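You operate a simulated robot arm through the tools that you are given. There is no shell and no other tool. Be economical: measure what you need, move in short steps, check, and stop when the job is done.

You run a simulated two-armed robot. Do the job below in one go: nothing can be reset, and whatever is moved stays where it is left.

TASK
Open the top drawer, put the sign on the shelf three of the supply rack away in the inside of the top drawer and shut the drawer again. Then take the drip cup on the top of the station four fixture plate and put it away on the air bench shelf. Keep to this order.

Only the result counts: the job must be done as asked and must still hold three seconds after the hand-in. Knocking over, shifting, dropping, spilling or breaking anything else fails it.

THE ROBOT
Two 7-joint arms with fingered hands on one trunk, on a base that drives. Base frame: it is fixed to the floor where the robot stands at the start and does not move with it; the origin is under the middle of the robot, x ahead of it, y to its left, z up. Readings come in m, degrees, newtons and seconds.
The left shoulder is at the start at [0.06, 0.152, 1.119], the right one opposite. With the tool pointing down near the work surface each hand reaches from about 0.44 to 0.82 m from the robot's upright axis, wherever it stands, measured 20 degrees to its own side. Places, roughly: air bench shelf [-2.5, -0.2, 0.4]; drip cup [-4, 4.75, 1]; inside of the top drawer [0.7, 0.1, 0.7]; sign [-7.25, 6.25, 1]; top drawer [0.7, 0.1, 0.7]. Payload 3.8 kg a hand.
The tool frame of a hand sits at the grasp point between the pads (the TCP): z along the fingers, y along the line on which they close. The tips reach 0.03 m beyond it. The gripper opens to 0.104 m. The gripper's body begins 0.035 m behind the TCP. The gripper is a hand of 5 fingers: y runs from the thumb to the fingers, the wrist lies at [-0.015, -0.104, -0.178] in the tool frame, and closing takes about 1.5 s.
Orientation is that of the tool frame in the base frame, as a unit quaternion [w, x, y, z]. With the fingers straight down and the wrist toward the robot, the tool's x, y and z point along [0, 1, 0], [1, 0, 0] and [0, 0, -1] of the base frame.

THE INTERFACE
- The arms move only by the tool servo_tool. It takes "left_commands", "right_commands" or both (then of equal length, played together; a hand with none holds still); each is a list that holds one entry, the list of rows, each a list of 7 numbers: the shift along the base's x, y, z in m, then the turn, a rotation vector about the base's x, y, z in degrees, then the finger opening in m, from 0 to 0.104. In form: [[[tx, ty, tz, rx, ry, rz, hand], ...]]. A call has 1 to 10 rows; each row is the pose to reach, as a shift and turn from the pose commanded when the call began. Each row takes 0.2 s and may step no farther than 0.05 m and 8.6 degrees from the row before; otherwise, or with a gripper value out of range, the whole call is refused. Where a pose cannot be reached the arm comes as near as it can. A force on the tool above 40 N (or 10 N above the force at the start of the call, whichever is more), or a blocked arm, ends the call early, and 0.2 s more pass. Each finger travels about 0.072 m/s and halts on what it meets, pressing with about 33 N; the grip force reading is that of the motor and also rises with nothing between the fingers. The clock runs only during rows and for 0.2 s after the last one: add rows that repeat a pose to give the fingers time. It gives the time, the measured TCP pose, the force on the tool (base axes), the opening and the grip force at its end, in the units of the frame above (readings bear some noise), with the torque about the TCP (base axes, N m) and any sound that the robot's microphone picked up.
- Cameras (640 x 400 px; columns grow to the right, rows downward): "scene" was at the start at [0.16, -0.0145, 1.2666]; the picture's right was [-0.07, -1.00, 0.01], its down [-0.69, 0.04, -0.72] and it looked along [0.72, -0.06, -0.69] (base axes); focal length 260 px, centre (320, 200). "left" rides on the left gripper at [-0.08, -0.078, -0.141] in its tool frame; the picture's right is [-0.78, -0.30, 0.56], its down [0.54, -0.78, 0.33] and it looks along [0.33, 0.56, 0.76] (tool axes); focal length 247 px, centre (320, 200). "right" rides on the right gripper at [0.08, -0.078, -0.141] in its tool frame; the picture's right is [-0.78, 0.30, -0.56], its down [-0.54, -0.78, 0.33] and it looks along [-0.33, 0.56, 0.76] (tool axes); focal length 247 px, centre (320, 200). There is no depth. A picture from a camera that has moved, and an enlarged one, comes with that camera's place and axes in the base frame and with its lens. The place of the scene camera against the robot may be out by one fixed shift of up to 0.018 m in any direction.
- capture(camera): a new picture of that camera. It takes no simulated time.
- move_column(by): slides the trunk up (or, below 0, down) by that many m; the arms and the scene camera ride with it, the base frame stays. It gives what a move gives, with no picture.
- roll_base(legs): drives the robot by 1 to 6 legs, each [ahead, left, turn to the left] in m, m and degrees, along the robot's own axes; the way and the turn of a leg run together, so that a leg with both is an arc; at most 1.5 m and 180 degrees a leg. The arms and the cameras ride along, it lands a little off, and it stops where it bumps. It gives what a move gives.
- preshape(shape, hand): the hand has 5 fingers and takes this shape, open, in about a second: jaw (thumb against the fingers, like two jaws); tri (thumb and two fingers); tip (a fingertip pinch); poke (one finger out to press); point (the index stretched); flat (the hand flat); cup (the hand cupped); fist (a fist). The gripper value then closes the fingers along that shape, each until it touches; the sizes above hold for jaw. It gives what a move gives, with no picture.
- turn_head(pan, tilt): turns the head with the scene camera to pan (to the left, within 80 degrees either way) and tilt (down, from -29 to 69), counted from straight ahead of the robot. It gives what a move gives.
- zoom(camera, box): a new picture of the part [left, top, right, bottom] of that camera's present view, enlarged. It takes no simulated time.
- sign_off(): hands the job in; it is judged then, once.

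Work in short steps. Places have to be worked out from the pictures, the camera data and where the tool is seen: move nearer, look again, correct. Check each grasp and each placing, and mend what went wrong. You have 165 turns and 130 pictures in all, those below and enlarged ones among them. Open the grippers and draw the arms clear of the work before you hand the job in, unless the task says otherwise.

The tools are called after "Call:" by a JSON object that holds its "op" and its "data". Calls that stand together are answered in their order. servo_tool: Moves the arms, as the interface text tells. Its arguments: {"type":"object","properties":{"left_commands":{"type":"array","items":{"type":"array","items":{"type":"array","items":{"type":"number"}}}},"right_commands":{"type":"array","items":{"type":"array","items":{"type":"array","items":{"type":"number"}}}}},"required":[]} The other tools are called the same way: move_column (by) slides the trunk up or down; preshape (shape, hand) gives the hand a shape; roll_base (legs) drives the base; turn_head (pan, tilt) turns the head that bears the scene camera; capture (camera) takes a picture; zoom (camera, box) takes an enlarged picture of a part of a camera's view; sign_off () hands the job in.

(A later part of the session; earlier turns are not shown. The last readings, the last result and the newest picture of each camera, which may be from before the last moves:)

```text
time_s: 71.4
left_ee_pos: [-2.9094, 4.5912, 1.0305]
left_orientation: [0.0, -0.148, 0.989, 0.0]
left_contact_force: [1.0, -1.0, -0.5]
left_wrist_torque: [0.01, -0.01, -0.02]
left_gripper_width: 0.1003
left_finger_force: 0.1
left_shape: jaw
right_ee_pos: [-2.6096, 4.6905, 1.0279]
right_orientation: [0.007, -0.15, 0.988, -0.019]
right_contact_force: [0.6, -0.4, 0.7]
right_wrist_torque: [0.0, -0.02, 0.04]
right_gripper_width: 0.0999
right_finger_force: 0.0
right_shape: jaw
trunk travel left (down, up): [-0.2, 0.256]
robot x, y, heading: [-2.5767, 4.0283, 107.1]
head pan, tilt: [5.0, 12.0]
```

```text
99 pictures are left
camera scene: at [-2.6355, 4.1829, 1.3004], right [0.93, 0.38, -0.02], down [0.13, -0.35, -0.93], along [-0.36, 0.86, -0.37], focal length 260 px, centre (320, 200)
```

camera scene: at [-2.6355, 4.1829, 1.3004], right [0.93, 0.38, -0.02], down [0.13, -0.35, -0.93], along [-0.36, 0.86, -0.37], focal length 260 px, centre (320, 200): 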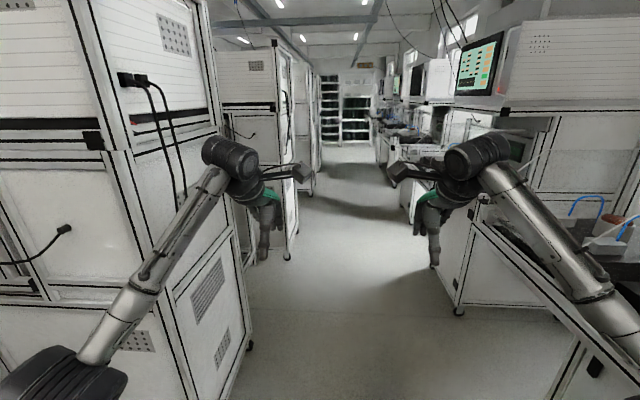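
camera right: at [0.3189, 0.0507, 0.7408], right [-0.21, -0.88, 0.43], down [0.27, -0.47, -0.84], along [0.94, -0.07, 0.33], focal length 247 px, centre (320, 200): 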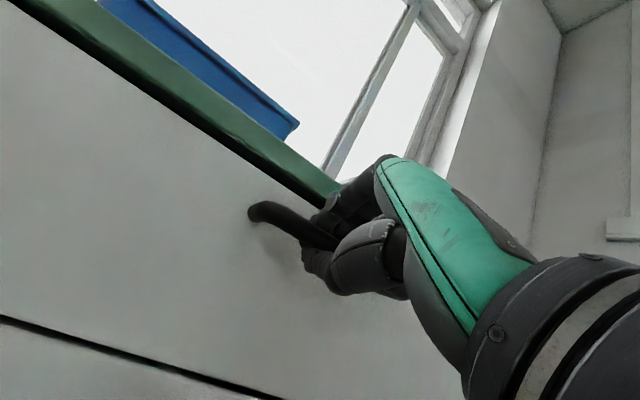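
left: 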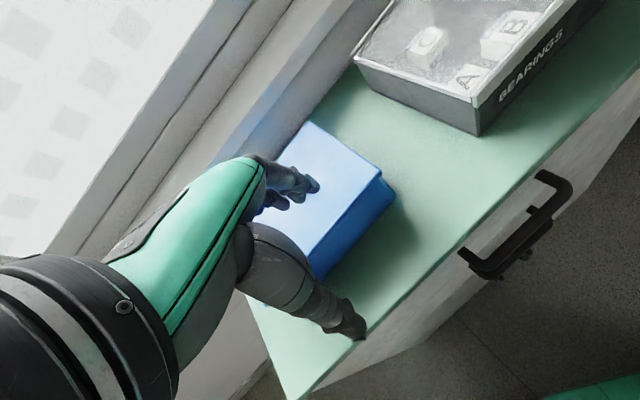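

It's clear ahead, so I'll continue.

Call:
{"op": "roll_base", "data": {"legs": [[1.3, 0, 0], [1.2, 0, 0]]}}

Call:
{"op": "capture", "data": {"camera": "scene"}}

Call:
{"op": "turn_head", "data": {"pan": 60, "tilt": 15}}

Call:
{"op": "capture", "data": {"camera": "scene"}}

```text
time_s: 83.6
left_ee_pos: [-3.6475, 6.9754, 1.0311]
left_orientation: [0.0, -0.15, 0.989, 0.0]
left_contact_force: [0.1, -0.1, -0.3]
left_wrist_torque: [-0.03, 0.0, -0.03]
left_gripper_width: 0.1002
left_finger_force: 0.0
left_shape: jaw
right_ee_pos: [-3.3463, 7.0761, 1.0271]
right_orientation: [0.007, -0.151, 0.988, -0.019]
right_contact_force: [0.8, 0.7, 0.3]
right_wrist_torque: [-0.01, 0.02, -0.01]
right_gripper_width: 0.0997
right_finger_force: 0.0
right_shape: jaw
trunk travel left (down, up): [-0.2, 0.256]
robot x, y, heading: [-3.3106, 6.4137, 107.2]
head pan, tilt: [5.0, 12.0]
```

```text
98 pictures are left
camera scene: at [-3.3723, 6.5682, 1.3005], right [0.93, 0.38, -0.01], down [0.13, -0.35, -0.93], along [-0.36, 0.86, -0.37], focal length 260 px, centre (320, 200)
```

scene: 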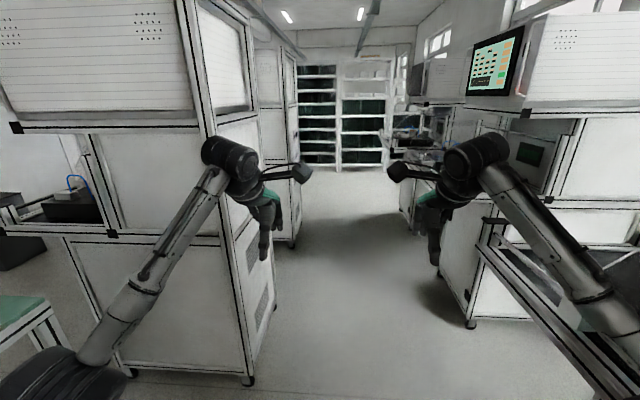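

```text
time_s: 84.8
left_ee_pos: [-3.6479, 6.9755, 1.03]
left_orientation: [0.0, -0.149, 0.989, 0.0]
left_contact_force: [-0.2, 0.6, 0.4]
left_wrist_torque: [-0.01, -0.02, 0.0]
left_gripper_width: 0.1004
left_finger_force: 0.0
left_shape: jaw
right_ee_pos: [-3.347, 7.0751, 1.0261]
right_orientation: [0.008, -0.152, 0.988, -0.02]
right_contact_force: [0.2, 0.7, 0.0]
right_wrist_torque: [0.03, 0.02, -0.02]
right_gripper_width: 0.1
right_finger_force: 0.1
right_shape: jaw
trunk travel left (down, up): [-0.2, 0.256]
robot x, y, heading: [-3.3107, 6.4112, 107.2]
head pan, tilt: [60.0, 15.0]
```

```text
97 pictures are left
camera scene: at [-3.428, 6.5024, 1.3036], right [0.23, 0.96, -0.15], down [0.3, -0.21, -0.93], along [-0.93, 0.16, -0.34], focal length 260 px, centre (320, 200)
```

scene: 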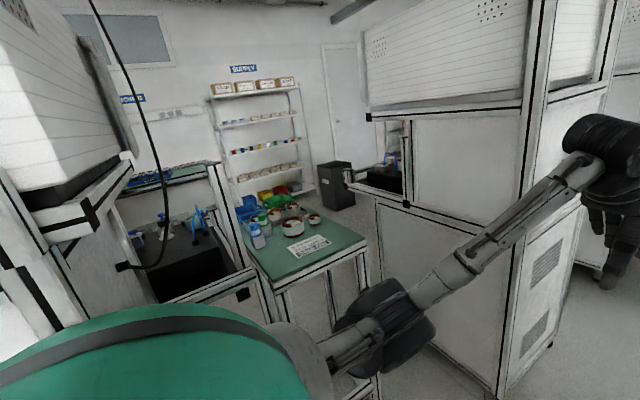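

The SUPPLY rack is visible at the back wall, but a table blocks this gap. I'll drive on past the last left-hand machine (it ends at v≈9.4) and turn round it.

Call:
{"op": "roll_base", "data": {"legs": [[1.5, 0, 0], [1.3, 0, 0]]}}

Call:
{"op": "turn_head", "data": {"pan": 5, "tilt": 12}}

Call:
{"op": "capture", "data": {"camera": "scene"}}

Call:
{"op": "turn_head", "data": {"pan": 65, "tilt": 15}}

Call:
{"op": "capture", "data": {"camera": "scene"}}

```text
time_s: 98.4
left_ee_pos: [-4.4958, 9.643, 1.0311]
left_orientation: [0.0, -0.155, 0.988, 0.001]
left_contact_force: [0.1, 0.3, 0.5]
left_wrist_torque: [0.01, 0.03, 0.0]
left_gripper_width: 0.1005
left_finger_force: 0.0
left_shape: jaw
right_ee_pos: [-4.1954, 9.7491, 1.0275]
right_orientation: [0.007, -0.156, 0.987, -0.02]
right_contact_force: [-0.3, 0.4, 0.9]
right_wrist_torque: [0.02, 0.0, 0.01]
right_gripper_width: 0.0999
right_finger_force: 0.0
right_shape: jaw
trunk travel left (down, up): [-0.2, 0.256]
robot x, y, heading: [-4.1503, 9.0877, 107.8]
head pan, tilt: [60.0, 15.0]
```

```text
time_s: 99.6
left_ee_pos: [-4.4949, 9.6448, 1.0305]
left_orientation: [0.0, -0.155, 0.988, 0.0]
left_contact_force: [0.1, 0.5, 0.3]
left_wrist_torque: [0.01, -0.02, 0.02]
left_gripper_width: 0.1004
left_finger_force: 0.0
left_shape: jaw
right_ee_pos: [-4.1956, 9.7478, 1.0265]
right_orientation: [0.008, -0.156, 0.987, -0.019]
right_contact_force: [-0.3, -0.1, 0.9]
right_wrist_torque: [-0.01, -0.03, -0.04]
right_gripper_width: 0.0999
right_finger_force: 0.0
right_shape: jaw
trunk travel left (down, up): [-0.2, 0.256]
robot x, y, heading: [-4.1531, 9.085, 107.9]
head pan, tilt: [5.0, 12.0]
```

```text
96 pictures are left
camera scene: at [-4.2155, 9.2398, 1.3004], right [0.92, 0.39, -0.02], down [0.13, -0.35, -0.93], along [-0.37, 0.85, -0.37], focal length 260 px, centre (320, 200)
```

scene: 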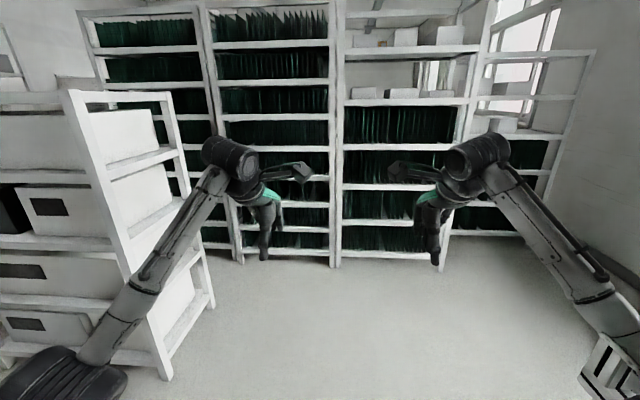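

```text
time_s: 100.9
left_ee_pos: [-4.4939, 9.644, 1.0303]
left_orientation: [0.0, -0.155, 0.988, 0.0]
left_contact_force: [-0.3, 0.1, -0.5]
left_wrist_torque: [0.02, 0.04, 0.0]
left_gripper_width: 0.1003
left_finger_force: 0.0
left_shape: jaw
right_ee_pos: [-4.1963, 9.7476, 1.0273]
right_orientation: [0.008, -0.156, 0.988, -0.019]
right_contact_force: [0.6, 0.7, 0.2]
right_wrist_torque: [0.02, 0.01, 0.01]
right_gripper_width: 0.0999
right_finger_force: 0.1
right_shape: jaw
trunk travel left (down, up): [-0.2, 0.256]
robot x, y, heading: [-4.1529, 9.0859, 107.9]
head pan, tilt: [65.0, 15.0]
```

```text
95 pictures are left
camera scene: at [-4.2719, 9.1655, 1.3048], right [0.13, 0.98, -0.16], down [0.31, -0.19, -0.93], along [-0.94, 0.07, -0.33], focal length 260 px, centre (320, 200)
```

scene: 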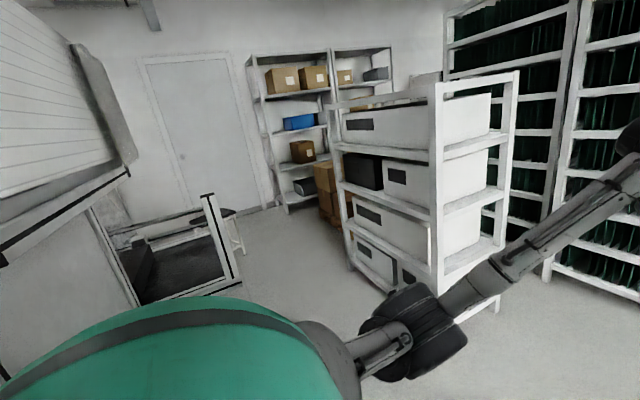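

A corridor about 1.5 m wide opens to the left, between the last machine (v≈9.3) and the white shelf (v≈10.8). I'll turn left and start along it.

Call:
{"op": "roll_base", "data": {"legs": [[0, 0, 89], [0.5, -0.12, 0]]}}

Call:
{"op": "turn_head", "data": {"pan": 0, "tilt": 15}}

Call:
{"op": "capture", "data": {"camera": "scene"}}

Call:
{"op": "turn_head", "data": {"pan": 55, "tilt": 20}}

Call:
{"op": "capture", "data": {"camera": "scene"}}

```text
time_s: 103.7
left_ee_pos: [-4.7922, 9.1896, 1.0362]
left_orientation: [0.0, -0.555, 0.832, 0.003]
left_contact_force: [0.8, 2.5, 0.2]
left_wrist_torque: [-0.2, 0.01, 0.03]
left_gripper_width: 0.1001
left_finger_force: 0.0
left_shape: jaw
right_ee_pos: [-4.6947, 9.4742, 1.0272]
right_orientation: [0.011, -0.569, 0.822, -0.015]
right_contact_force: [-0.7, -0.1, -0.7]
right_wrist_torque: [0.01, -0.01, -0.02]
right_gripper_width: 0.0999
right_finger_force: 0.1
right_shape: jaw
trunk travel left (down, up): [-0.2, 0.256]
robot x, y, heading: [-4.1491, 9.0875, 159.1]
head pan, tilt: [65.0, 15.0]
stopped in leg 1: the robot was blocked; the commanded pose is now the measured one
```

```text
time_s: 105.0
left_ee_pos: [-4.7964, 9.1878, 1.0332]
left_orientation: [0.002, -0.556, 0.831, 0.002]
left_contact_force: [-0.4, 0.0, 0.2]
left_wrist_torque: [-0.01, 0.01, -0.01]
left_gripper_width: 0.1003
left_finger_force: 0.0
left_shape: jaw
right_ee_pos: [-4.6982, 9.4713, 1.0261]
right_orientation: [0.011, -0.57, 0.821, -0.017]
right_contact_force: [-0.5, 0.4, 0.3]
right_wrist_torque: [-0.01, -0.02, 0.01]
right_gripper_width: 0.0999
right_finger_force: 0.1
right_shape: jaw
trunk travel left (down, up): [-0.2, 0.256]
robot x, y, heading: [-4.1508, 9.0828, 159.4]
head pan, tilt: [0.0, 15.0]
```

```text
94 pictures are left
camera scene: at [-4.3169, 9.1489, 1.2951], right [0.35, 0.94, -0.01], down [0.39, -0.16, -0.91], along [-0.85, 0.32, -0.42], focal length 260 px, centre (320, 200)
```

scene: 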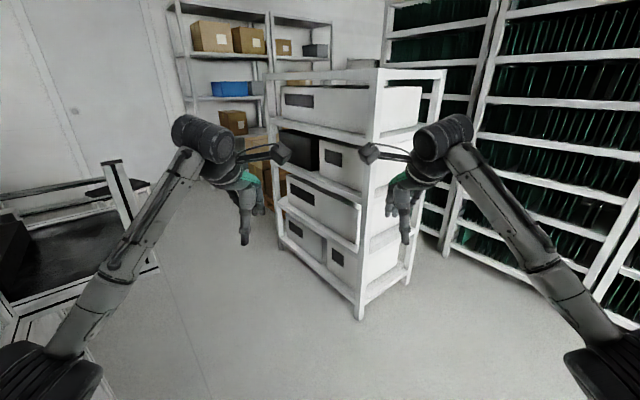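

```text
time_s: 106.2
left_ee_pos: [-4.7956, 9.1874, 1.0329]
left_orientation: [0.001, -0.556, 0.831, 0.004]
left_contact_force: [-0.4, 0.7, -0.3]
left_wrist_torque: [0.0, 0.01, 0.01]
left_gripper_width: 0.1002
left_finger_force: 0.0
left_shape: jaw
right_ee_pos: [-4.6982, 9.4719, 1.0252]
right_orientation: [0.011, -0.57, 0.821, -0.016]
right_contact_force: [0.5, 0.8, -0.6]
right_wrist_torque: [0.03, -0.01, 0.01]
right_gripper_width: 0.0999
right_finger_force: 0.0
right_shape: jaw
trunk travel left (down, up): [-0.2, 0.256]
robot x, y, heading: [-4.1508, 9.0864, 159.1]
head pan, tilt: [55.0, 20.0]
```

```text
93 pictures are left
camera scene: at [-4.3058, 9.0633, 1.2946], right [-0.55, 0.82, -0.15], down [0.43, 0.13, -0.89], along [-0.71, -0.56, -0.43], focal length 260 px, centre (320, 200)
```

scene: 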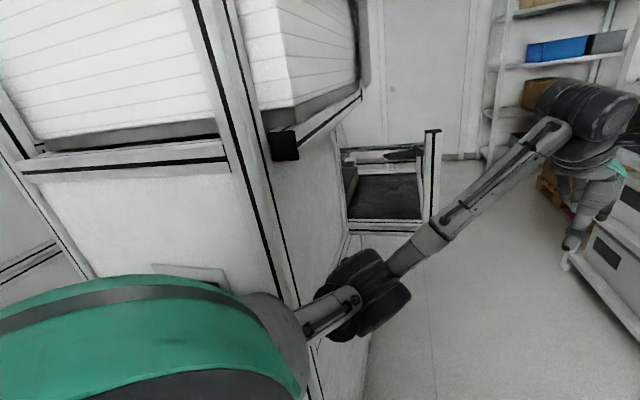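

The left elbow met the machine's corner, which extends to v≈9.65. I'll turn back, go forward to the middle of the corridor (v≈10.22), and turn again.

Call:
{"op": "roll_base", "data": {"legs": [[0, 0, -45], [0.33, 0, 0], [0, 0, 83]]}}

Call:
{"op": "capture", "data": {"camera": "scene"}}

Call:
{"op": "turn_head", "data": {"pan": 0, "tilt": 20}}

Call:
{"op": "capture", "data": {"camera": "scene"}}

```text
time_s: 114.0
left_ee_pos: [-4.8589, 9.0765, 1.0345]
left_orientation: [-0.002, 0.791, -0.611, -0.006]
left_contact_force: [-0.5, 0.4, 0.5]
left_wrist_torque: [0.0, -0.01, 0.03]
left_gripper_width: 0.1001
left_finger_force: 0.0
left_shape: jaw
right_ee_pos: [-4.9518, 9.3632, 1.0278]
right_orientation: [-0.019, 0.801, -0.599, 0.008]
right_contact_force: [-0.8, 0.2, 0.8]
right_wrist_torque: [-0.01, 0.04, 0.0]
right_gripper_width: 0.0998
right_finger_force: 0.1
right_shape: jaw
trunk travel left (down, up): [-0.2, 0.256]
robot x, y, heading: [-4.2849, 9.3872, -163.7]
head pan, tilt: [55.0, 20.0]
```

```text
92 pictures are left
camera scene: at [-4.3962, 9.2694, 1.2944], right [-0.94, 0.32, -0.14], down [0.26, 0.37, -0.89], along [-0.24, -0.87, -0.43], focal length 260 px, centre (320, 200)
```

scene: 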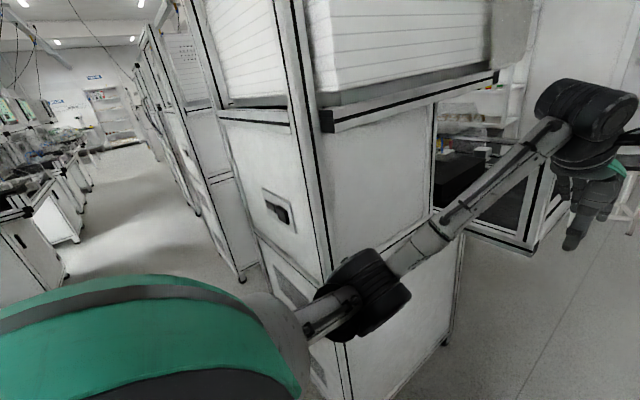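

```text
time_s: 115.2
left_ee_pos: [-4.8581, 9.0765, 1.0333]
left_orientation: [0.0, 0.791, -0.612, -0.006]
left_contact_force: [0.5, 0.8, 0.5]
left_wrist_torque: [-0.01, 0.02, 0.01]
left_gripper_width: 0.1006
left_finger_force: 0.0
left_shape: jaw
right_ee_pos: [-4.9515, 9.3623, 1.0285]
right_orientation: [-0.018, 0.8, -0.599, 0.008]
right_contact_force: [-0.9, -0.7, -0.3]
right_wrist_torque: [-0.01, 0.0, -0.01]
right_gripper_width: 0.0999
right_finger_force: 0.1
right_shape: jaw
trunk travel left (down, up): [-0.2, 0.256]
robot x, y, heading: [-4.2841, 9.3851, -163.8]
head pan, tilt: [0.0, 20.0]
```

```text
91 pictures are left
camera scene: at [-4.4551, 9.3317, 1.2876], right [-0.28, 0.96, 0.0], down [0.48, 0.14, -0.87], along [-0.83, -0.24, -0.5], focal length 260 px, centre (320, 200)
```

scene: 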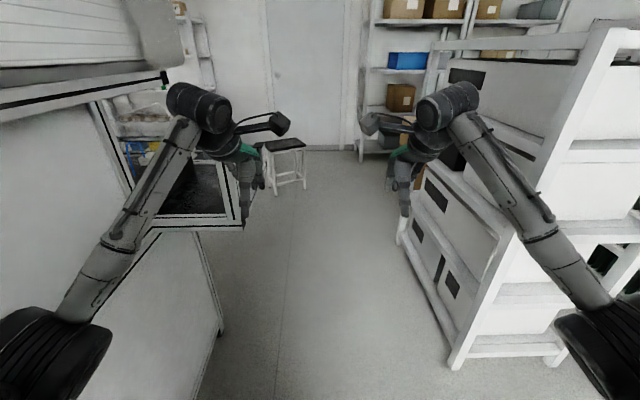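

Heading is good (196°) and the robot is centred. To slim the elbows further, I'll stretch both arms forward and shift slightly right, away from the last station's protruding tray.

Call:
{"op": "servo_tool", "data": {"left_commands": [[[-0.03, -0.005, 0, 0, 0, 0, 0.1], [-0.06, -0.01, 0, 0, 0, 0, 0.1], [-0.09, -0.01, 0, 0, 0, 0, 0.1], [-0.12, -0.015, 0, 0, 0, 0, 0.1]]], "right_commands": [[[-0.02, -0.01, 0, 0, 0, 0, 0.1], [-0.04, -0.02, 0, 0, 0, 0, 0.1], [-0.06, -0.03, 0, 0, 0, 0, 0.1], [-0.065, -0.035, 0, 0, 0, 0, 0.1]]]}}

Call:
{"op": "roll_base", "data": {"legs": [[0, -0.05, 1], [0.35, 0, 0]]}}

Call:
{"op": "capture", "data": {"camera": "scene"}}

```text
time_s: 116.2
left_ee_pos: [-4.9797, 9.0627, 1.0346]
left_orientation: [-0.002, 0.791, -0.612, -0.007]
left_contact_force: [-0.2, -0.5, -0.5]
left_wrist_torque: [-0.03, -0.03, -0.01]
left_gripper_width: 0.1001
left_finger_force: 0.1
left_shape: jaw
right_ee_pos: [-5.0167, 9.3265, 1.0277]
right_orientation: [-0.018, 0.801, -0.598, 0.008]
right_contact_force: [-0.2, -0.4, -0.5]
right_wrist_torque: [-0.04, 0.0, 0.04]
right_gripper_width: 0.0998
right_finger_force: 0.0
right_shape: jaw
trunk travel left (down, up): [-0.2, 0.256]
robot x, y, heading: [-4.2894, 9.3889, -163.7]
head pan, tilt: [0.0, 20.0]
```

```text
time_s: 119.0
left_ee_pos: [-5.3232, 8.9957, 1.0355]
left_orientation: [-0.001, 0.795, -0.606, -0.007]
left_contact_force: [0.1, 0.2, -0.3]
left_wrist_torque: [0.03, 0.01, 0.0]
left_gripper_width: 0.1002
left_finger_force: 0.0
left_shape: jaw
right_ee_pos: [-5.3645, 9.2602, 1.0282]
right_orientation: [-0.016, 0.806, -0.592, 0.008]
right_contact_force: [0.1, 0.4, 0.5]
right_wrist_torque: [-0.04, 0.04, -0.03]
right_gripper_width: 0.1
right_finger_force: 0.1
right_shape: jaw
trunk travel left (down, up): [-0.2, 0.256]
robot x, y, heading: [-4.6361, 9.3364, -162.9]
head pan, tilt: [0.0, 20.0]
```

```text
90 pictures are left
camera scene: at [-4.8036, 9.2739, 1.2877], right [-0.29, 0.96, 0.0], down [0.48, 0.15, -0.87], along [-0.83, -0.26, -0.5], focal length 260 px, centre (320, 200)
```

scene: 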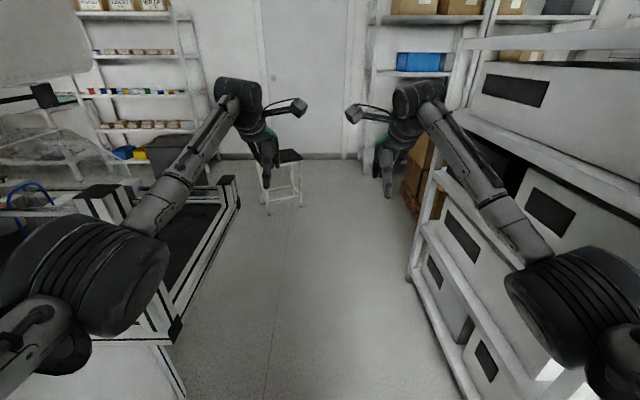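

The station tray is at z≈0.79 and sticks out to v≈9.97, so the left elbow passes above it. I'll raise the trunk 0.15 m for clearance and edge forward.

Call:
{"op": "move_column", "data": {"by": 0.15}}

Call:
{"op": "roll_base", "data": {"legs": [[0.5, -0.03, 0]]}}

Call:
{"op": "capture", "data": {"camera": "scene"}}

```text
time_s: 120.8
left_ee_pos: [-5.3085, 9.0002, 1.2366]
left_orientation: [0.026, 0.795, -0.605, -0.027]
left_contact_force: [0.0, -0.3, 0.7]
left_wrist_torque: [0.01, 0.04, -0.01]
left_gripper_width: 0.1001
left_finger_force: 0.1
left_shape: jaw
right_ee_pos: [-5.3644, 9.2594, 1.1772]
right_orientation: [-0.018, 0.805, -0.593, 0.007]
right_contact_force: [0.1, 0.1, -0.5]
right_wrist_torque: [-0.01, 0.02, -0.01]
right_gripper_width: 0.0998
right_finger_force: 0.1
right_shape: jaw
trunk travel left (down, up): [-0.35, 0.106]
robot x, y, heading: [-4.6359, 9.3332, -162.8]
head pan, tilt: [0.0, 20.0]
```

```text
time_s: 123.8
left_ee_pos: [-5.7961, 8.879, 1.2382]
left_orientation: [0.026, 0.795, -0.605, -0.027]
left_contact_force: [-0.9, 0.5, 0.0]
left_wrist_torque: [0.01, 0.01, 0.02]
left_gripper_width: 0.1002
left_finger_force: 0.0
left_shape: jaw
right_ee_pos: [-5.8532, 9.1388, 1.1797]
right_orientation: [-0.018, 0.806, -0.592, 0.007]
right_contact_force: [0.8, 0.4, 0.2]
right_wrist_torque: [0.01, -0.02, 0.0]
right_gripper_width: 0.0997
right_finger_force: 0.1
right_shape: jaw
trunk travel left (down, up): [-0.35, 0.106]
robot x, y, heading: [-5.1256, 9.2135, -162.7]
head pan, tilt: [0.0, 20.0]
```

```text
89 pictures are left
camera scene: at [-5.2317, 9.1727, 1.4608], right [-0.3, 0.95, 0.0], down [0.35, 0.11, -0.93], along [-0.89, -0.28, -0.37], focal length 260 px, centre (320, 200)
```

scene: 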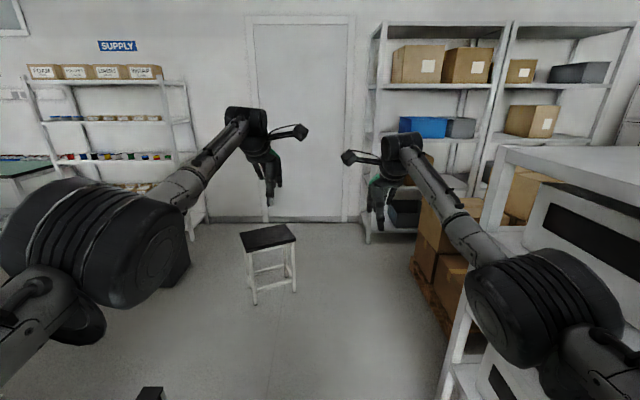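

The SUPPLY rack is at the back wall (u≈-5.2, v≈7.6–8.85), with a stool near (u -3.9, v 9.8). I'll drive on to u≈-3.35, turn left 90°, and look before going along the rear aisle.

Call:
{"op": "roll_base", "data": {"legs": [[1.1, 0, 0], [0, 0, 90]]}}

Call:
{"op": "capture", "data": {"camera": "scene"}}

```text
time_s: 133.2
left_ee_pos: [-5.8519, 8.2166, 1.2375]
left_orientation: [0.037, 0.991, 0.13, 0.0]
left_contact_force: [-0.2, 0.0, 0.0]
left_wrist_torque: [0.01, 0.0, -0.02]
left_gripper_width: 0.1003
left_finger_force: 0.1
left_shape: jaw
right_ee_pos: [-6.1124, 8.1627, 1.1783]
right_orientation: [-0.017, 0.989, 0.146, -0.006]
right_contact_force: [0.4, 0.1, -0.2]
right_wrist_torque: [0.01, 0.0, 0.01]
right_gripper_width: 0.1002
right_finger_force: 0.0
right_shape: jaw
trunk travel left (down, up): [-0.35, 0.106]
robot x, y, heading: [-6.1767, 8.892, -73.5]
head pan, tilt: [0.0, 20.0]
```

```text
88 pictures are left
camera scene: at [-6.1511, 8.7795, 1.4607], right [-0.96, -0.29, 0.0], down [-0.11, 0.36, -0.93], along [0.27, -0.89, -0.37], focal length 260 px, centre (320, 200)
```

scene: 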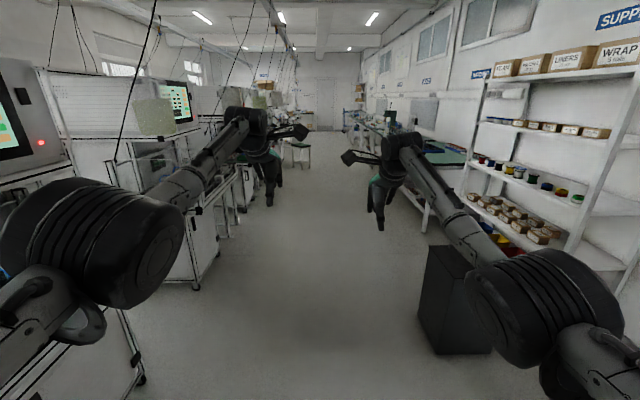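

The rear aisle is clear, with a black bin at u≈-4.0 to -4.6, v≈8.5–9.0 to avoid. I'll go to v≈8.1, then turn right to face the rack.

Call:
{"op": "roll_base", "data": {"legs": [[1.3, 0, 0], [0.85, 0, 0]]}}

Call:
{"op": "turn_head", "data": {"pan": -80, "tilt": 25}}

Call:
{"op": "capture", "data": {"camera": "scene"}}

```text
time_s: 143.8
left_ee_pos: [-5.2644, 6.1557, 1.238]
left_orientation: [0.038, 0.992, 0.122, 0.0]
left_contact_force: [1.0, 0.4, -0.3]
left_wrist_torque: [0.02, 0.01, 0.05]
left_gripper_width: 0.1002
left_finger_force: 0.1
left_shape: jaw
right_ee_pos: [-5.525, 6.1055, 1.1794]
right_orientation: [-0.018, 0.99, 0.138, -0.007]
right_contact_force: [0.1, -1.0, -1.1]
right_wrist_torque: [-0.03, 0.01, 0.01]
right_gripper_width: 0.0996
right_finger_force: 0.1
right_shape: jaw
trunk travel left (down, up): [-0.35, 0.106]
robot x, y, heading: [-5.5817, 6.8344, -74.0]
head pan, tilt: [0.0, 20.0]
```

```text
time_s: 145.3
left_ee_pos: [-5.2648, 6.1555, 1.2369]
left_orientation: [0.038, 0.992, 0.122, -0.001]
left_contact_force: [-0.7, 0.2, 0.4]
left_wrist_torque: [0.0, 0.0, -0.02]
left_gripper_width: 0.0998
left_finger_force: 0.1
left_shape: jaw
right_ee_pos: [-5.5259, 6.1052, 1.1778]
right_orientation: [-0.017, 0.99, 0.139, -0.006]
right_contact_force: [-0.1, -0.7, 0.3]
right_wrist_torque: [-0.01, -0.01, 0.0]
right_gripper_width: 0.1001
right_finger_force: 0.0
right_shape: jaw
trunk travel left (down, up): [-0.35, 0.106]
robot x, y, heading: [-5.5804, 6.8368, -74.3]
head pan, tilt: [-80.0, 25.0]
```

```text
87 pictures are left
camera scene: at [-5.6631, 6.773, 1.455], right [-0.44, 0.9, 0.03], down [0.37, 0.21, -0.9], along [-0.82, -0.38, -0.43], focal length 260 px, centre (320, 200)
```

scene: 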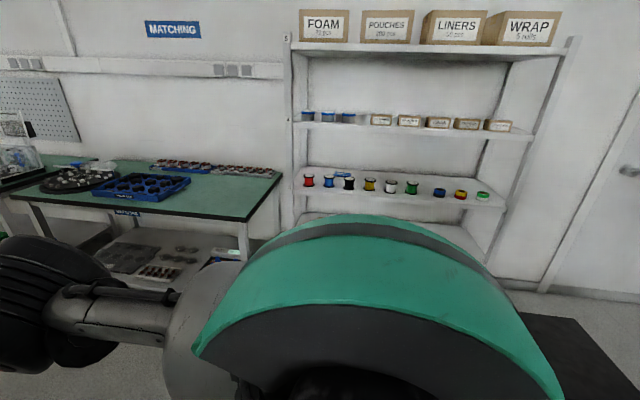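

Call:
{"op": "zoom", "data": {"camera": "scene", "box": [280, 90, 520, 240]}}

```text
2.67 times, centred on (400, 165) of scene
camera zoom: at [-5.6631, 6.773, 1.455], right [-0.44, 0.9, 0.03], down [0.37, 0.21, -0.9], along [-0.82, -0.38, -0.43], focal length 693 px, centre (107, 293)
```

zoom: 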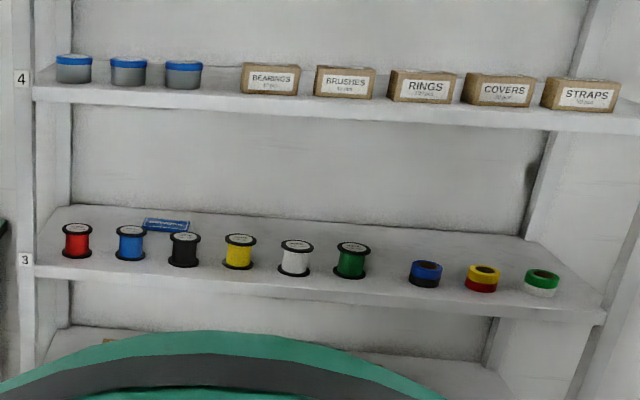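

The sign is the blue plate lying flat on shelf three, behind the blue and black spools. I'll turn to face the rack and look from a second viewpoint.

Call:
{"op": "roll_base", "data": {"legs": [[0, 0, -88.5]]}}

Call:
{"op": "turn_head", "data": {"pan": 0, "tilt": 25}}

Call:
{"op": "capture", "data": {"camera": "scene"}}

```text
time_s: 149.5
left_ee_pos: [-6.254, 6.5055, 1.238]
left_orientation: [0.026, 0.794, -0.607, -0.026]
left_contact_force: [-0.3, -0.1, 0.2]
left_wrist_torque: [-0.03, 0.04, 0.04]
left_gripper_width: 0.1003
left_finger_force: 0.1
left_shape: jaw
right_ee_pos: [-6.3089, 6.7651, 1.1782]
right_orientation: [-0.017, 0.804, -0.594, 0.008]
right_contact_force: [0.2, -0.1, -0.1]
right_wrist_torque: [0.0, 0.02, 0.0]
right_gripper_width: 0.0999
right_finger_force: 0.1
right_shape: jaw
trunk travel left (down, up): [-0.35, 0.106]
robot x, y, heading: [-5.582, 6.836, -163.1]
head pan, tilt: [-80.0, 25.0]
```

```text
time_s: 151.1
left_ee_pos: [-6.2539, 6.506, 1.2377]
left_orientation: [0.025, 0.794, -0.607, -0.026]
left_contact_force: [0.3, -0.5, 0.4]
left_wrist_torque: [0.0, 0.04, 0.01]
left_gripper_width: 0.1001
left_finger_force: 0.0
left_shape: jaw
right_ee_pos: [-6.3092, 6.7661, 1.1788]
right_orientation: [-0.017, 0.804, -0.594, 0.008]
right_contact_force: [-0.9, -0.5, 0.0]
right_wrist_torque: [-0.03, 0.01, 0.04]
right_gripper_width: 0.1
right_finger_force: 0.1
right_shape: jaw
trunk travel left (down, up): [-0.35, 0.106]
robot x, y, heading: [-5.5817, 6.8375, -163.0]
head pan, tilt: [0.0, 25.0]
```

```text
85 pictures are left
camera scene: at [-5.6865, 6.7965, 1.4526], right [-0.29, 0.96, 0.0], down [0.43, 0.13, -0.89], along [-0.85, -0.26, -0.45], focal length 260 px, centre (320, 200)
```

scene: 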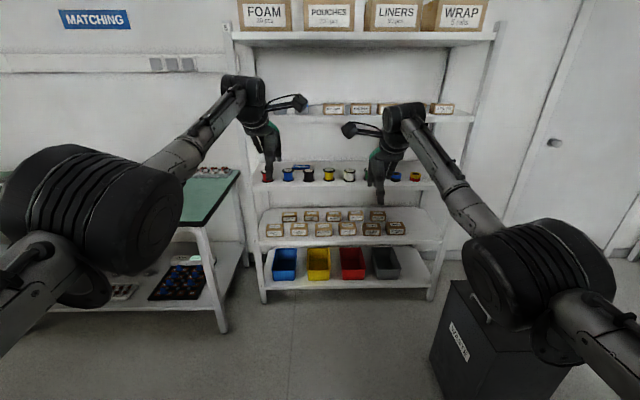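

Shelf three's surface is at z≈0.89 with its front at u≈-4.75, and the sign is ≈0.25 m in, near (-7.14, 6.23). I'll zoom in to see the sign's shape and orientation.

Call:
{"op": "zoom", "data": {"camera": "scene", "box": [256, 140, 352, 200]}}

```text
6.67 times, centred on (304, 170) of scene
camera zoom: at [-5.6865, 6.7965, 1.4526], right [-0.29, 0.96, 0.0], down [0.43, 0.13, -0.89], along [-0.85, -0.26, -0.45], focal length 1732 px, centre (427, 400)
```

zoom: 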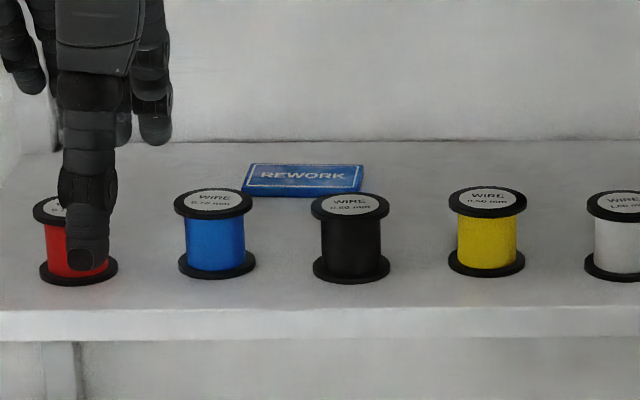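

The REWORK plate is about 0.115 × 0.07 m and lies flat at roughly (-7.145, 6.228, 0.90). I'll lower the trunk and pull the right hand back so that only the left hand enters the rack.

Call:
{"op": "move_column", "data": {"by": -0.25}}

Call:
{"op": "servo_tool", "data": {"right_commands": [[[0.04, 0.024, 0.01, 0, 0, 0, 0.1], [0.08, 0.048, 0.02, 0, 0, 0, 0.1], [0.12, 0.072, 0.03, 0, 0, 0, 0.1], [0.16, 0.096, 0.04, 0, 0, 0, 0.1], [0.2, 0.12, 0.05, 0, 0, 0, 0.1], [0.24, 0.144, 0.06, 0, 0, 0, 0.1], [0.279, 0.168, 0.07, 0, 0, 0, 0.1], [0.279, 0.168, 0.07, 0, 0, 0, 0.1]]]}}

Call:
{"op": "capture", "data": {"camera": "scene"}}

```text
time_s: 153.6
left_ee_pos: [-6.2537, 6.5049, 0.9891]
left_orientation: [0.027, 0.794, -0.607, -0.027]
left_contact_force: [-0.4, -0.1, -0.3]
left_wrist_torque: [0.04, 0.02, 0.03]
left_gripper_width: 0.1003
left_finger_force: 0.1
left_shape: jaw
right_ee_pos: [-6.3107, 6.7671, 0.9283]
right_orientation: [-0.018, 0.804, -0.594, 0.007]
right_contact_force: [0.0, -0.4, 0.7]
right_wrist_torque: [0.0, -0.01, -0.01]
right_gripper_width: 0.0998
right_finger_force: 0.0
right_shape: jaw
trunk travel left (down, up): [-0.1, 0.356]
robot x, y, heading: [-5.583, 6.8362, -163.0]
head pan, tilt: [0.0, 25.0]
```

```text
time_s: 155.4
left_ee_pos: [-6.2543, 6.5051, 0.987]
left_orientation: [0.026, 0.794, -0.607, -0.026]
left_contact_force: [0.4, 0.0, 0.1]
left_wrist_torque: [-0.01, 0.01, 0.01]
left_gripper_width: 0.1001
left_finger_force: 0.1
left_shape: jaw
right_ee_pos: [-6.0304, 6.9342, 0.9971]
right_orientation: [-0.018, 0.804, -0.594, 0.008]
right_contact_force: [1.3, 0.2, 0.1]
right_wrist_torque: [0.01, -0.02, 0.01]
right_gripper_width: 0.1
right_finger_force: 0.0
right_shape: jaw
trunk travel left (down, up): [-0.1, 0.356]
robot x, y, heading: [-5.5804, 6.8318, -163.0]
head pan, tilt: [0.0, 25.0]
```

```text
83 pictures are left
camera scene: at [-5.8092, 6.759, 1.1421], right [-0.29, 0.96, 0.0], down [0.66, 0.2, -0.72], along [-0.69, -0.21, -0.69], focal length 260 px, centre (320, 200)
```

scene: 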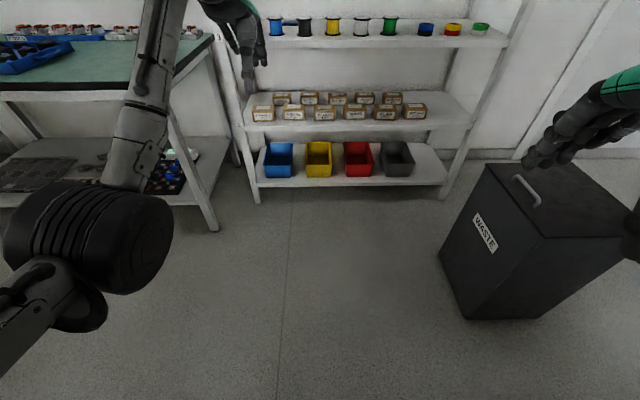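

The waste bin's side is at v≈8.78 and the shelf z≈0.89 is confirmed. I'll tilt the left hand 28° forward for a low profile, at entry height 1.03 with the opening at 0.08, and drive halfway.

Call:
{"op": "servo_tool", "data": {"left_commands": [[[0, 0, 0.01, -2, 6.7, 0, 0.09], [0, 0, 0.02, -4.1, 13.4, 0, 0.08], [0, 0, 0.03, -6.1, 20.1, 0, 0.08], [0, 0, 0.043, -8.2, 26.8, 0, 0.08], [0, 0, 0.043, -8.2, 26.8, 0, 0.08]]]}}

Call:
{"op": "roll_base", "data": {"legs": [[0.5, 0, 0]]}}

Call:
{"op": "turn_head", "data": {"pan": 0, "tilt": 5}}

Call:
{"op": "capture", "data": {"camera": "scene"}}

Call:
{"op": "capture", "data": {"camera": "left"}}

```text
time_s: 156.6
left_ee_pos: [-6.2548, 6.506, 1.0308]
left_orientation: [0.222, 0.761, -0.586, -0.168]
left_contact_force: [0.0, 0.2, -1.3]
left_wrist_torque: [-0.03, -0.01, 0.02]
left_gripper_width: 0.0803
left_finger_force: 0.1
left_shape: jaw
right_ee_pos: [-6.0317, 6.9337, 0.9976]
right_orientation: [-0.018, 0.804, -0.594, 0.008]
right_contact_force: [-0.1, -0.1, -0.2]
right_wrist_torque: [-0.05, 0.0, -0.02]
right_gripper_width: 0.0999
right_finger_force: 0.0
right_shape: jaw
trunk travel left (down, up): [-0.1, 0.356]
robot x, y, heading: [-5.5832, 6.8338, -163.3]
head pan, tilt: [0.0, 25.0]
```

```text
time_s: 159.6
left_ee_pos: [-6.7352, 6.3593, 1.0305]
left_orientation: [0.223, 0.762, -0.585, -0.167]
left_contact_force: [0.2, -0.5, 0.2]
left_wrist_torque: [-0.02, -0.02, -0.01]
left_gripper_width: 0.0805
left_finger_force: 0.0
left_shape: jaw
right_ee_pos: [-6.5115, 6.7891, 0.9963]
right_orientation: [-0.018, 0.804, -0.594, 0.008]
right_contact_force: [0.2, 0.3, 0.8]
right_wrist_torque: [0.0, 0.0, 0.02]
right_gripper_width: 0.0998
right_finger_force: 0.1
right_shape: jaw
trunk travel left (down, up): [-0.1, 0.356]
robot x, y, heading: [-6.0587, 6.6878, -162.9]
head pan, tilt: [0.0, 25.0]
```

```text
time_s: 160.4
left_ee_pos: [-6.7329, 6.3585, 1.0305]
left_orientation: [0.222, 0.762, -0.585, -0.167]
left_contact_force: [-0.4, 0.7, -0.4]
left_wrist_torque: [0.02, 0.0, -0.02]
left_gripper_width: 0.0803
left_finger_force: 0.0
left_shape: jaw
right_ee_pos: [-6.5106, 6.788, 0.9973]
right_orientation: [-0.017, 0.805, -0.594, 0.007]
right_contact_force: [0.5, -0.2, -0.2]
right_wrist_torque: [0.0, -0.03, 0.0]
right_gripper_width: 0.0997
right_finger_force: 0.1
right_shape: jaw
trunk travel left (down, up): [-0.1, 0.356]
robot x, y, heading: [-6.0584, 6.6935, -163.0]
head pan, tilt: [0.0, 5.0]
```

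```text
82 pictures are left
camera scene: at [-6.2977, 6.6103, 1.1732], right [-0.29, 0.96, 0.0], down [0.39, 0.12, -0.91], along [-0.87, -0.27, -0.41], focal length 260 px, centre (320, 200)
```

scene: 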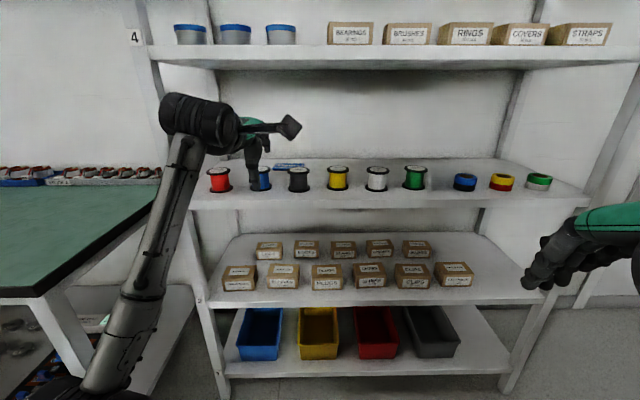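

```text
81 pictures are left
camera left: at [-6.6188, 6.473, 1.107], right [-0.25, 0.73, -0.63], down [0.6, -0.4, -0.69], along [-0.76, -0.55, -0.35], focal length 247 px, centre (320, 200)
```

left: 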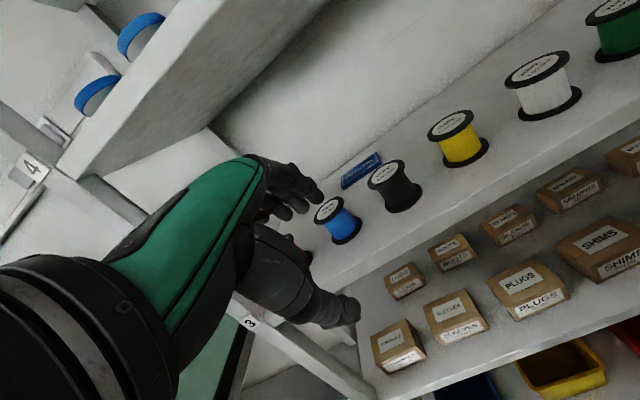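

Laterally the left hand is aligned with the sign (v≈8.045). I'll drive in 0.25 m and check clearance with the shelf above and the spools.

Call:
{"op": "roll_base", "data": {"legs": [[0.25, 0, 0]]}}

Call:
{"op": "capture", "data": {"camera": "scene"}}

Call:
{"op": "capture", "data": {"camera": "left"}}

```text
time_s: 162.2
left_ee_pos: [-6.9751, 6.2871, 1.0303]
left_orientation: [0.222, 0.762, -0.585, -0.167]
left_contact_force: [1.0, 0.7, 0.8]
left_wrist_torque: [-0.02, -0.01, 0.0]
left_gripper_width: 0.08
left_finger_force: 0.0
left_shape: jaw
right_ee_pos: [-6.752, 6.715, 0.9972]
right_orientation: [-0.018, 0.804, -0.594, 0.008]
right_contact_force: [0.2, 0.3, -0.3]
right_wrist_torque: [-0.03, 0.0, 0.01]
right_gripper_width: 0.1001
right_finger_force: 0.1
right_shape: jaw
trunk travel left (down, up): [-0.1, 0.356]
robot x, y, heading: [-6.2981, 6.6175, -163.0]
head pan, tilt: [0.0, 5.0]
```

```text
80 pictures are left
camera scene: at [-6.5386, 6.5373, 1.1731], right [-0.29, 0.96, 0.0], down [0.39, 0.12, -0.91], along [-0.87, -0.27, -0.41], focal length 260 px, centre (320, 200)
```

scene: 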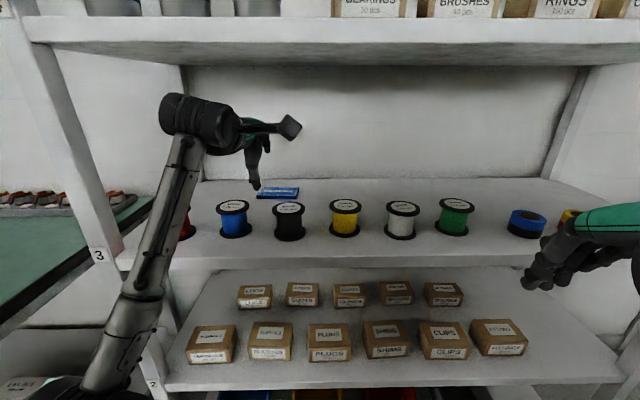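

```text
79 pictures are left
camera left: at [-6.8597, 6.4003, 1.1067], right [-0.25, 0.73, -0.63], down [0.6, -0.4, -0.69], along [-0.76, -0.55, -0.35], focal length 247 px, centre (320, 200)
```

left: 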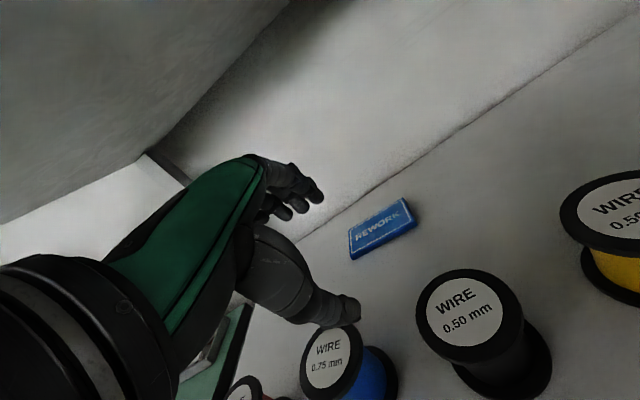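

Two left-camera views agree: the sign is centred at (-7.156, 6.237), its top at z≈0.877, and it is yawed about -4 to -6° from the hand. Clearances look fine, so I'll drive in another 0.14 m.

Call:
{"op": "roll_base", "data": {"legs": [[0.14, 0, 0]]}}

Call:
{"op": "capture", "data": {"camera": "left"}}

```text
time_s: 163.6
left_ee_pos: [-7.1082, 6.2468, 1.0309]
left_orientation: [0.221, 0.762, -0.586, -0.166]
left_contact_force: [0.4, -0.5, -0.8]
left_wrist_torque: [-0.01, 0.02, -0.01]
left_gripper_width: 0.0801
left_finger_force: 0.1
left_shape: jaw
right_ee_pos: [-6.8856, 6.6744, 0.9974]
right_orientation: [-0.018, 0.804, -0.594, 0.007]
right_contact_force: [-0.5, 0.3, 0.0]
right_wrist_torque: [0.0, -0.01, -0.03]
right_gripper_width: 0.1001
right_finger_force: 0.1
right_shape: jaw
trunk travel left (down, up): [-0.1, 0.356]
robot x, y, heading: [-6.4326, 6.5723, -163.3]
head pan, tilt: [0.0, 5.0]
```

```text
78 pictures are left
camera left: at [-6.9936, 6.3598, 1.1068], right [-0.25, 0.73, -0.63], down [0.6, -0.4, -0.69], along [-0.76, -0.55, -0.35], focal length 247 px, centre (320, 200)
```

left: 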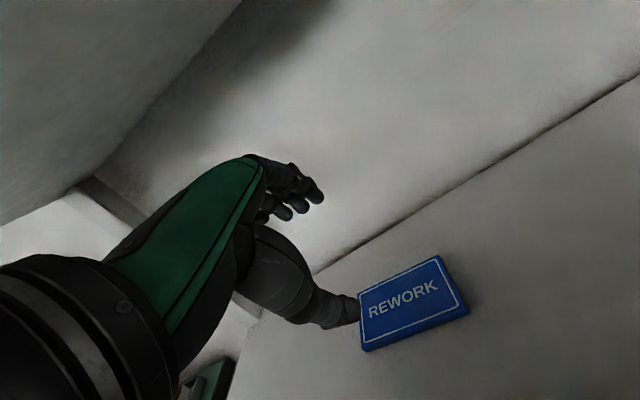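

The sign is right below. I'll descend with the tilt, then bring the hand upright above the sign, turn it -4°, and open to 0.1.

Call:
{"op": "servo_tool", "data": {"left_commands": [[[-0.012, -0.003, -0.035, 0, 0, 0, 0.08], [-0.024, -0.005, -0.07, 0, 0, 0, 0.08], [-0.03, -0.006, -0.073, 2, -6.7, -1, 0.09], [-0.036, -0.008, -0.078, 4.1, -13.4, -2, 0.1], [-0.042, -0.009, -0.085, 6.1, -20.1, -3, 0.1], [-0.048, -0.01, -0.092, 8.2, -26.8, -4, 0.1], [-0.048, -0.01, -0.092, 8.2, -26.8, -4, 0.1]]]}}

Call:
{"op": "capture", "data": {"camera": "left"}}

Call:
{"op": "capture", "data": {"camera": "scene"}}

```text
time_s: 165.2
left_ee_pos: [-7.1552, 6.2368, 0.9393]
left_orientation: [0.02, 0.773, -0.633, -0.033]
left_contact_force: [-0.1, 0.5, 0.2]
left_wrist_torque: [-0.03, 0.03, 0.0]
left_gripper_width: 0.0996
left_finger_force: 0.1
left_shape: jaw
right_ee_pos: [-6.8848, 6.6746, 0.9977]
right_orientation: [-0.017, 0.804, -0.594, 0.006]
right_contact_force: [-0.3, -0.4, 0.6]
right_wrist_torque: [0.01, 0.03, 0.02]
right_gripper_width: 0.0998
right_finger_force: 0.0
right_shape: jaw
trunk travel left (down, up): [-0.1, 0.356]
robot x, y, heading: [-6.4372, 6.5774, -163.1]
head pan, tilt: [0.0, 5.0]
```

```text
77 pictures are left
camera left: at [-7.0845, 6.3279, 1.0751], right [0.1, 0.83, -0.56], down [0.84, -0.37, -0.4], along [-0.54, -0.43, -0.73], focal length 247 px, centre (320, 200)
```

left: 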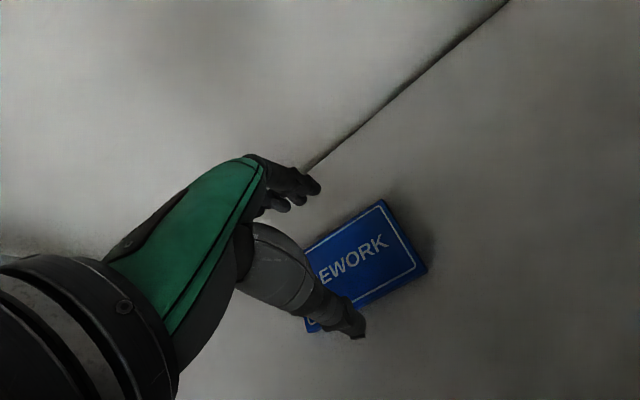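

```text
76 pictures are left
camera scene: at [-6.6719, 6.4968, 1.1732], right [-0.29, 0.96, 0.0], down [0.39, 0.12, -0.91], along [-0.87, -0.27, -0.41], focal length 260 px, centre (320, 200)
```

scene: 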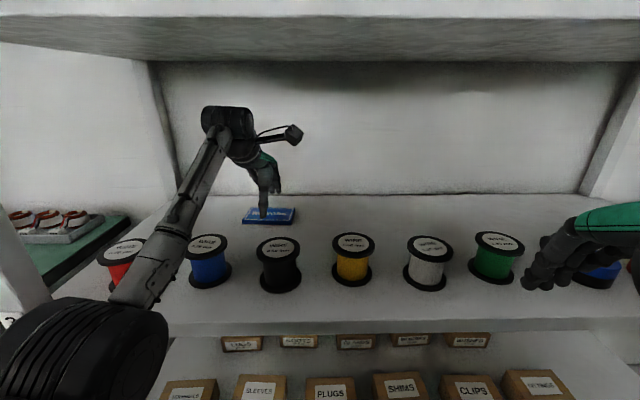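

The hand is centred over the sign. I'll descend 0.03 m and check force and view.

Call:
{"op": "servo_tool", "data": {"left_commands": [[[0, 0, -0.01, 0, 0, 0, 0.1], [0, 0, -0.02, 0, 0, 0, 0.1], [0, 0, -0.03, 0, 0, 0, 0.1], [0, 0, -0.03, 0, 0, 0, 0.1]]]}}

Call:
{"op": "capture", "data": {"camera": "left"}}

Call:
{"op": "zoom", "data": {"camera": "scene", "box": [180, 90, 340, 240]}}

```text
time_s: 166.2
left_ee_pos: [-7.157, 6.2372, 0.9107]
left_orientation: [0.022, 0.773, -0.633, -0.035]
left_contact_force: [-1.3, -0.2, 8.0]
left_wrist_torque: [0.11, -0.41, 0.0]
left_gripper_width: 0.1002
left_finger_force: 0.1
left_shape: jaw
right_ee_pos: [-6.8846, 6.6758, 0.9974]
right_orientation: [-0.017, 0.804, -0.594, 0.008]
right_contact_force: [0.4, 0.3, -0.1]
right_wrist_torque: [-0.02, -0.01, -0.01]
right_gripper_width: 0.0999
right_finger_force: 0.1
right_shape: jaw
trunk travel left (down, up): [-0.1, 0.356]
robot x, y, heading: [-6.4352, 6.5754, -163.2]
head pan, tilt: [0.0, 5.0]
```

```text
75 pictures are left
camera left: at [-7.0839, 6.3284, 1.0469], right [0.09, 0.83, -0.56], down [0.84, -0.37, -0.41], along [-0.54, -0.43, -0.72], focal length 247 px, centre (320, 200)
```

left: 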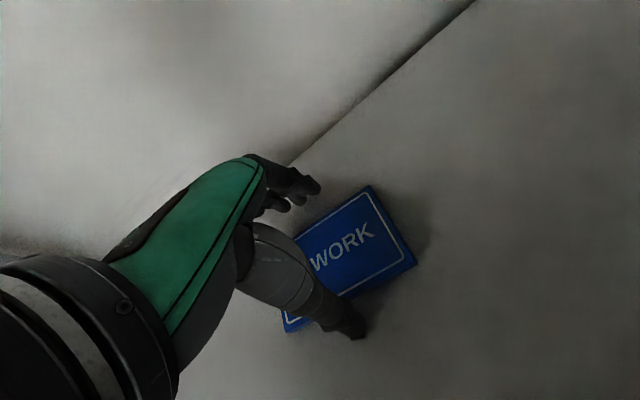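

```text
2.67 times, centred on (260, 165) of scene
camera zoom: at [-6.6711, 6.4973, 1.1736], right [-0.29, 0.96, 0.0], down [0.39, 0.12, -0.91], along [-0.88, -0.27, -0.4], focal length 693 px, centre (480, 293)
```

zoom: 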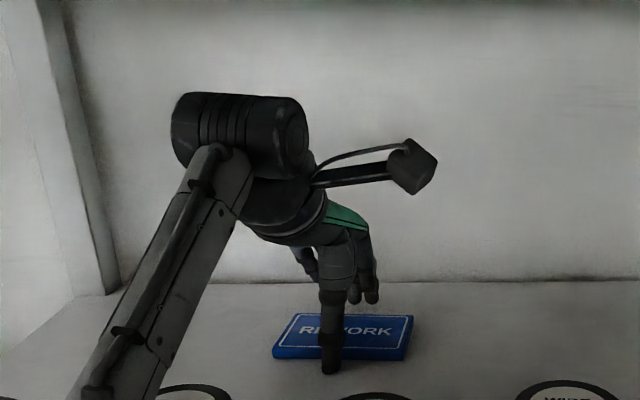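

The thumb already touches the shelf (8 N) because the hand still tilts about 4.5° forward. I'll level it so the fingers drop too, then settle down gently.

Call:
{"op": "servo_tool", "data": {"left_commands": [[[0, 0, 0.002, 0.6, -2.2, 0, 0.1], [0, 0, 0.002, 1.3, -4.3, 0, 0.1], [0, 0, -0.001, 1.3, -4.3, 0, 0.1], [0, 0, -0.003, 1.3, -4.3, 0, 0.1]]]}}

```text
time_s: 167.2
left_ee_pos: [-7.1534, 6.2371, 0.9098]
left_orientation: [-0.01, 0.774, -0.633, -0.015]
left_contact_force: [1.6, 0.2, 11.9]
left_wrist_torque: [-0.3, 0.62, 0.05]
left_gripper_width: 0.0995
left_finger_force: 0.1
left_shape: jaw
right_ee_pos: [-6.8831, 6.6758, 0.998]
right_orientation: [-0.017, 0.804, -0.594, 0.008]
right_contact_force: [0.9, 0.0, 0.5]
right_wrist_torque: [0.01, -0.02, -0.03]
right_gripper_width: 0.0999
right_finger_force: 0.0
right_shape: jaw
trunk travel left (down, up): [-0.1, 0.356]
robot x, y, heading: [-6.4335, 6.5751, -163.0]
head pan, tilt: [0.0, 5.0]
```

Both jaws are within a few millimetres of the shelf. I'll close on the sign.

Call:
{"op": "servo_tool", "data": {"left_commands": [[[0, 0, 0.001, 0, 0, 0, 0.09], [0, 0, 0.001, 0, 0, 0, 0.08], [0, 0, 0.001, 0, 0, 0, 0.07], [0, 0, 0.001, 0, 0, 0, 0.06], [0, 0, 0.001, 0, 0, 0, 0.05], [0, 0, 0.001, 0, 0, 0, 0.04], [0, 0, 0.001, 0, 0, 0, 0.04], [0, 0, 0.001, 0, 0, 0, 0.04]]]}}

Call:
{"op": "capture", "data": {"camera": "left"}}

```text
time_s: 169.0
left_ee_pos: [-7.1527, 6.2379, 0.911]
left_orientation: [-0.01, 0.774, -0.633, -0.014]
left_contact_force: [-0.5, -0.1, 21.0]
left_wrist_torque: [-0.04, -0.24, -0.11]
left_gripper_width: 0.0636
left_finger_force: 33.5
left_shape: jaw
right_ee_pos: [-6.8817, 6.676, 0.9984]
right_orientation: [-0.017, 0.804, -0.594, 0.006]
right_contact_force: [-0.9, -0.3, 1.2]
right_wrist_torque: [-0.01, -0.01, -0.01]
right_gripper_width: 0.0999
right_finger_force: 0.0
right_shape: jaw
trunk travel left (down, up): [-0.1, 0.356]
robot x, y, heading: [-6.4339, 6.5779, -163.1]
head pan, tilt: [0.0, 5.0]
```

```text
73 pictures are left
camera left: at [-7.0928, 6.3262, 1.0529], right [0.13, 0.84, -0.53], down [0.86, -0.36, -0.35], along [-0.49, -0.41, -0.77], focal length 247 px, centre (320, 200)
```

left: 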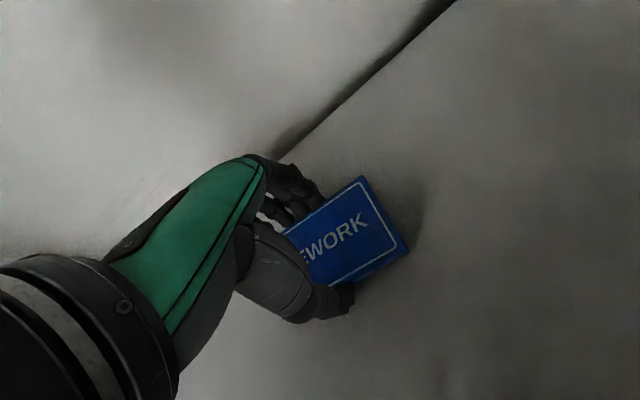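

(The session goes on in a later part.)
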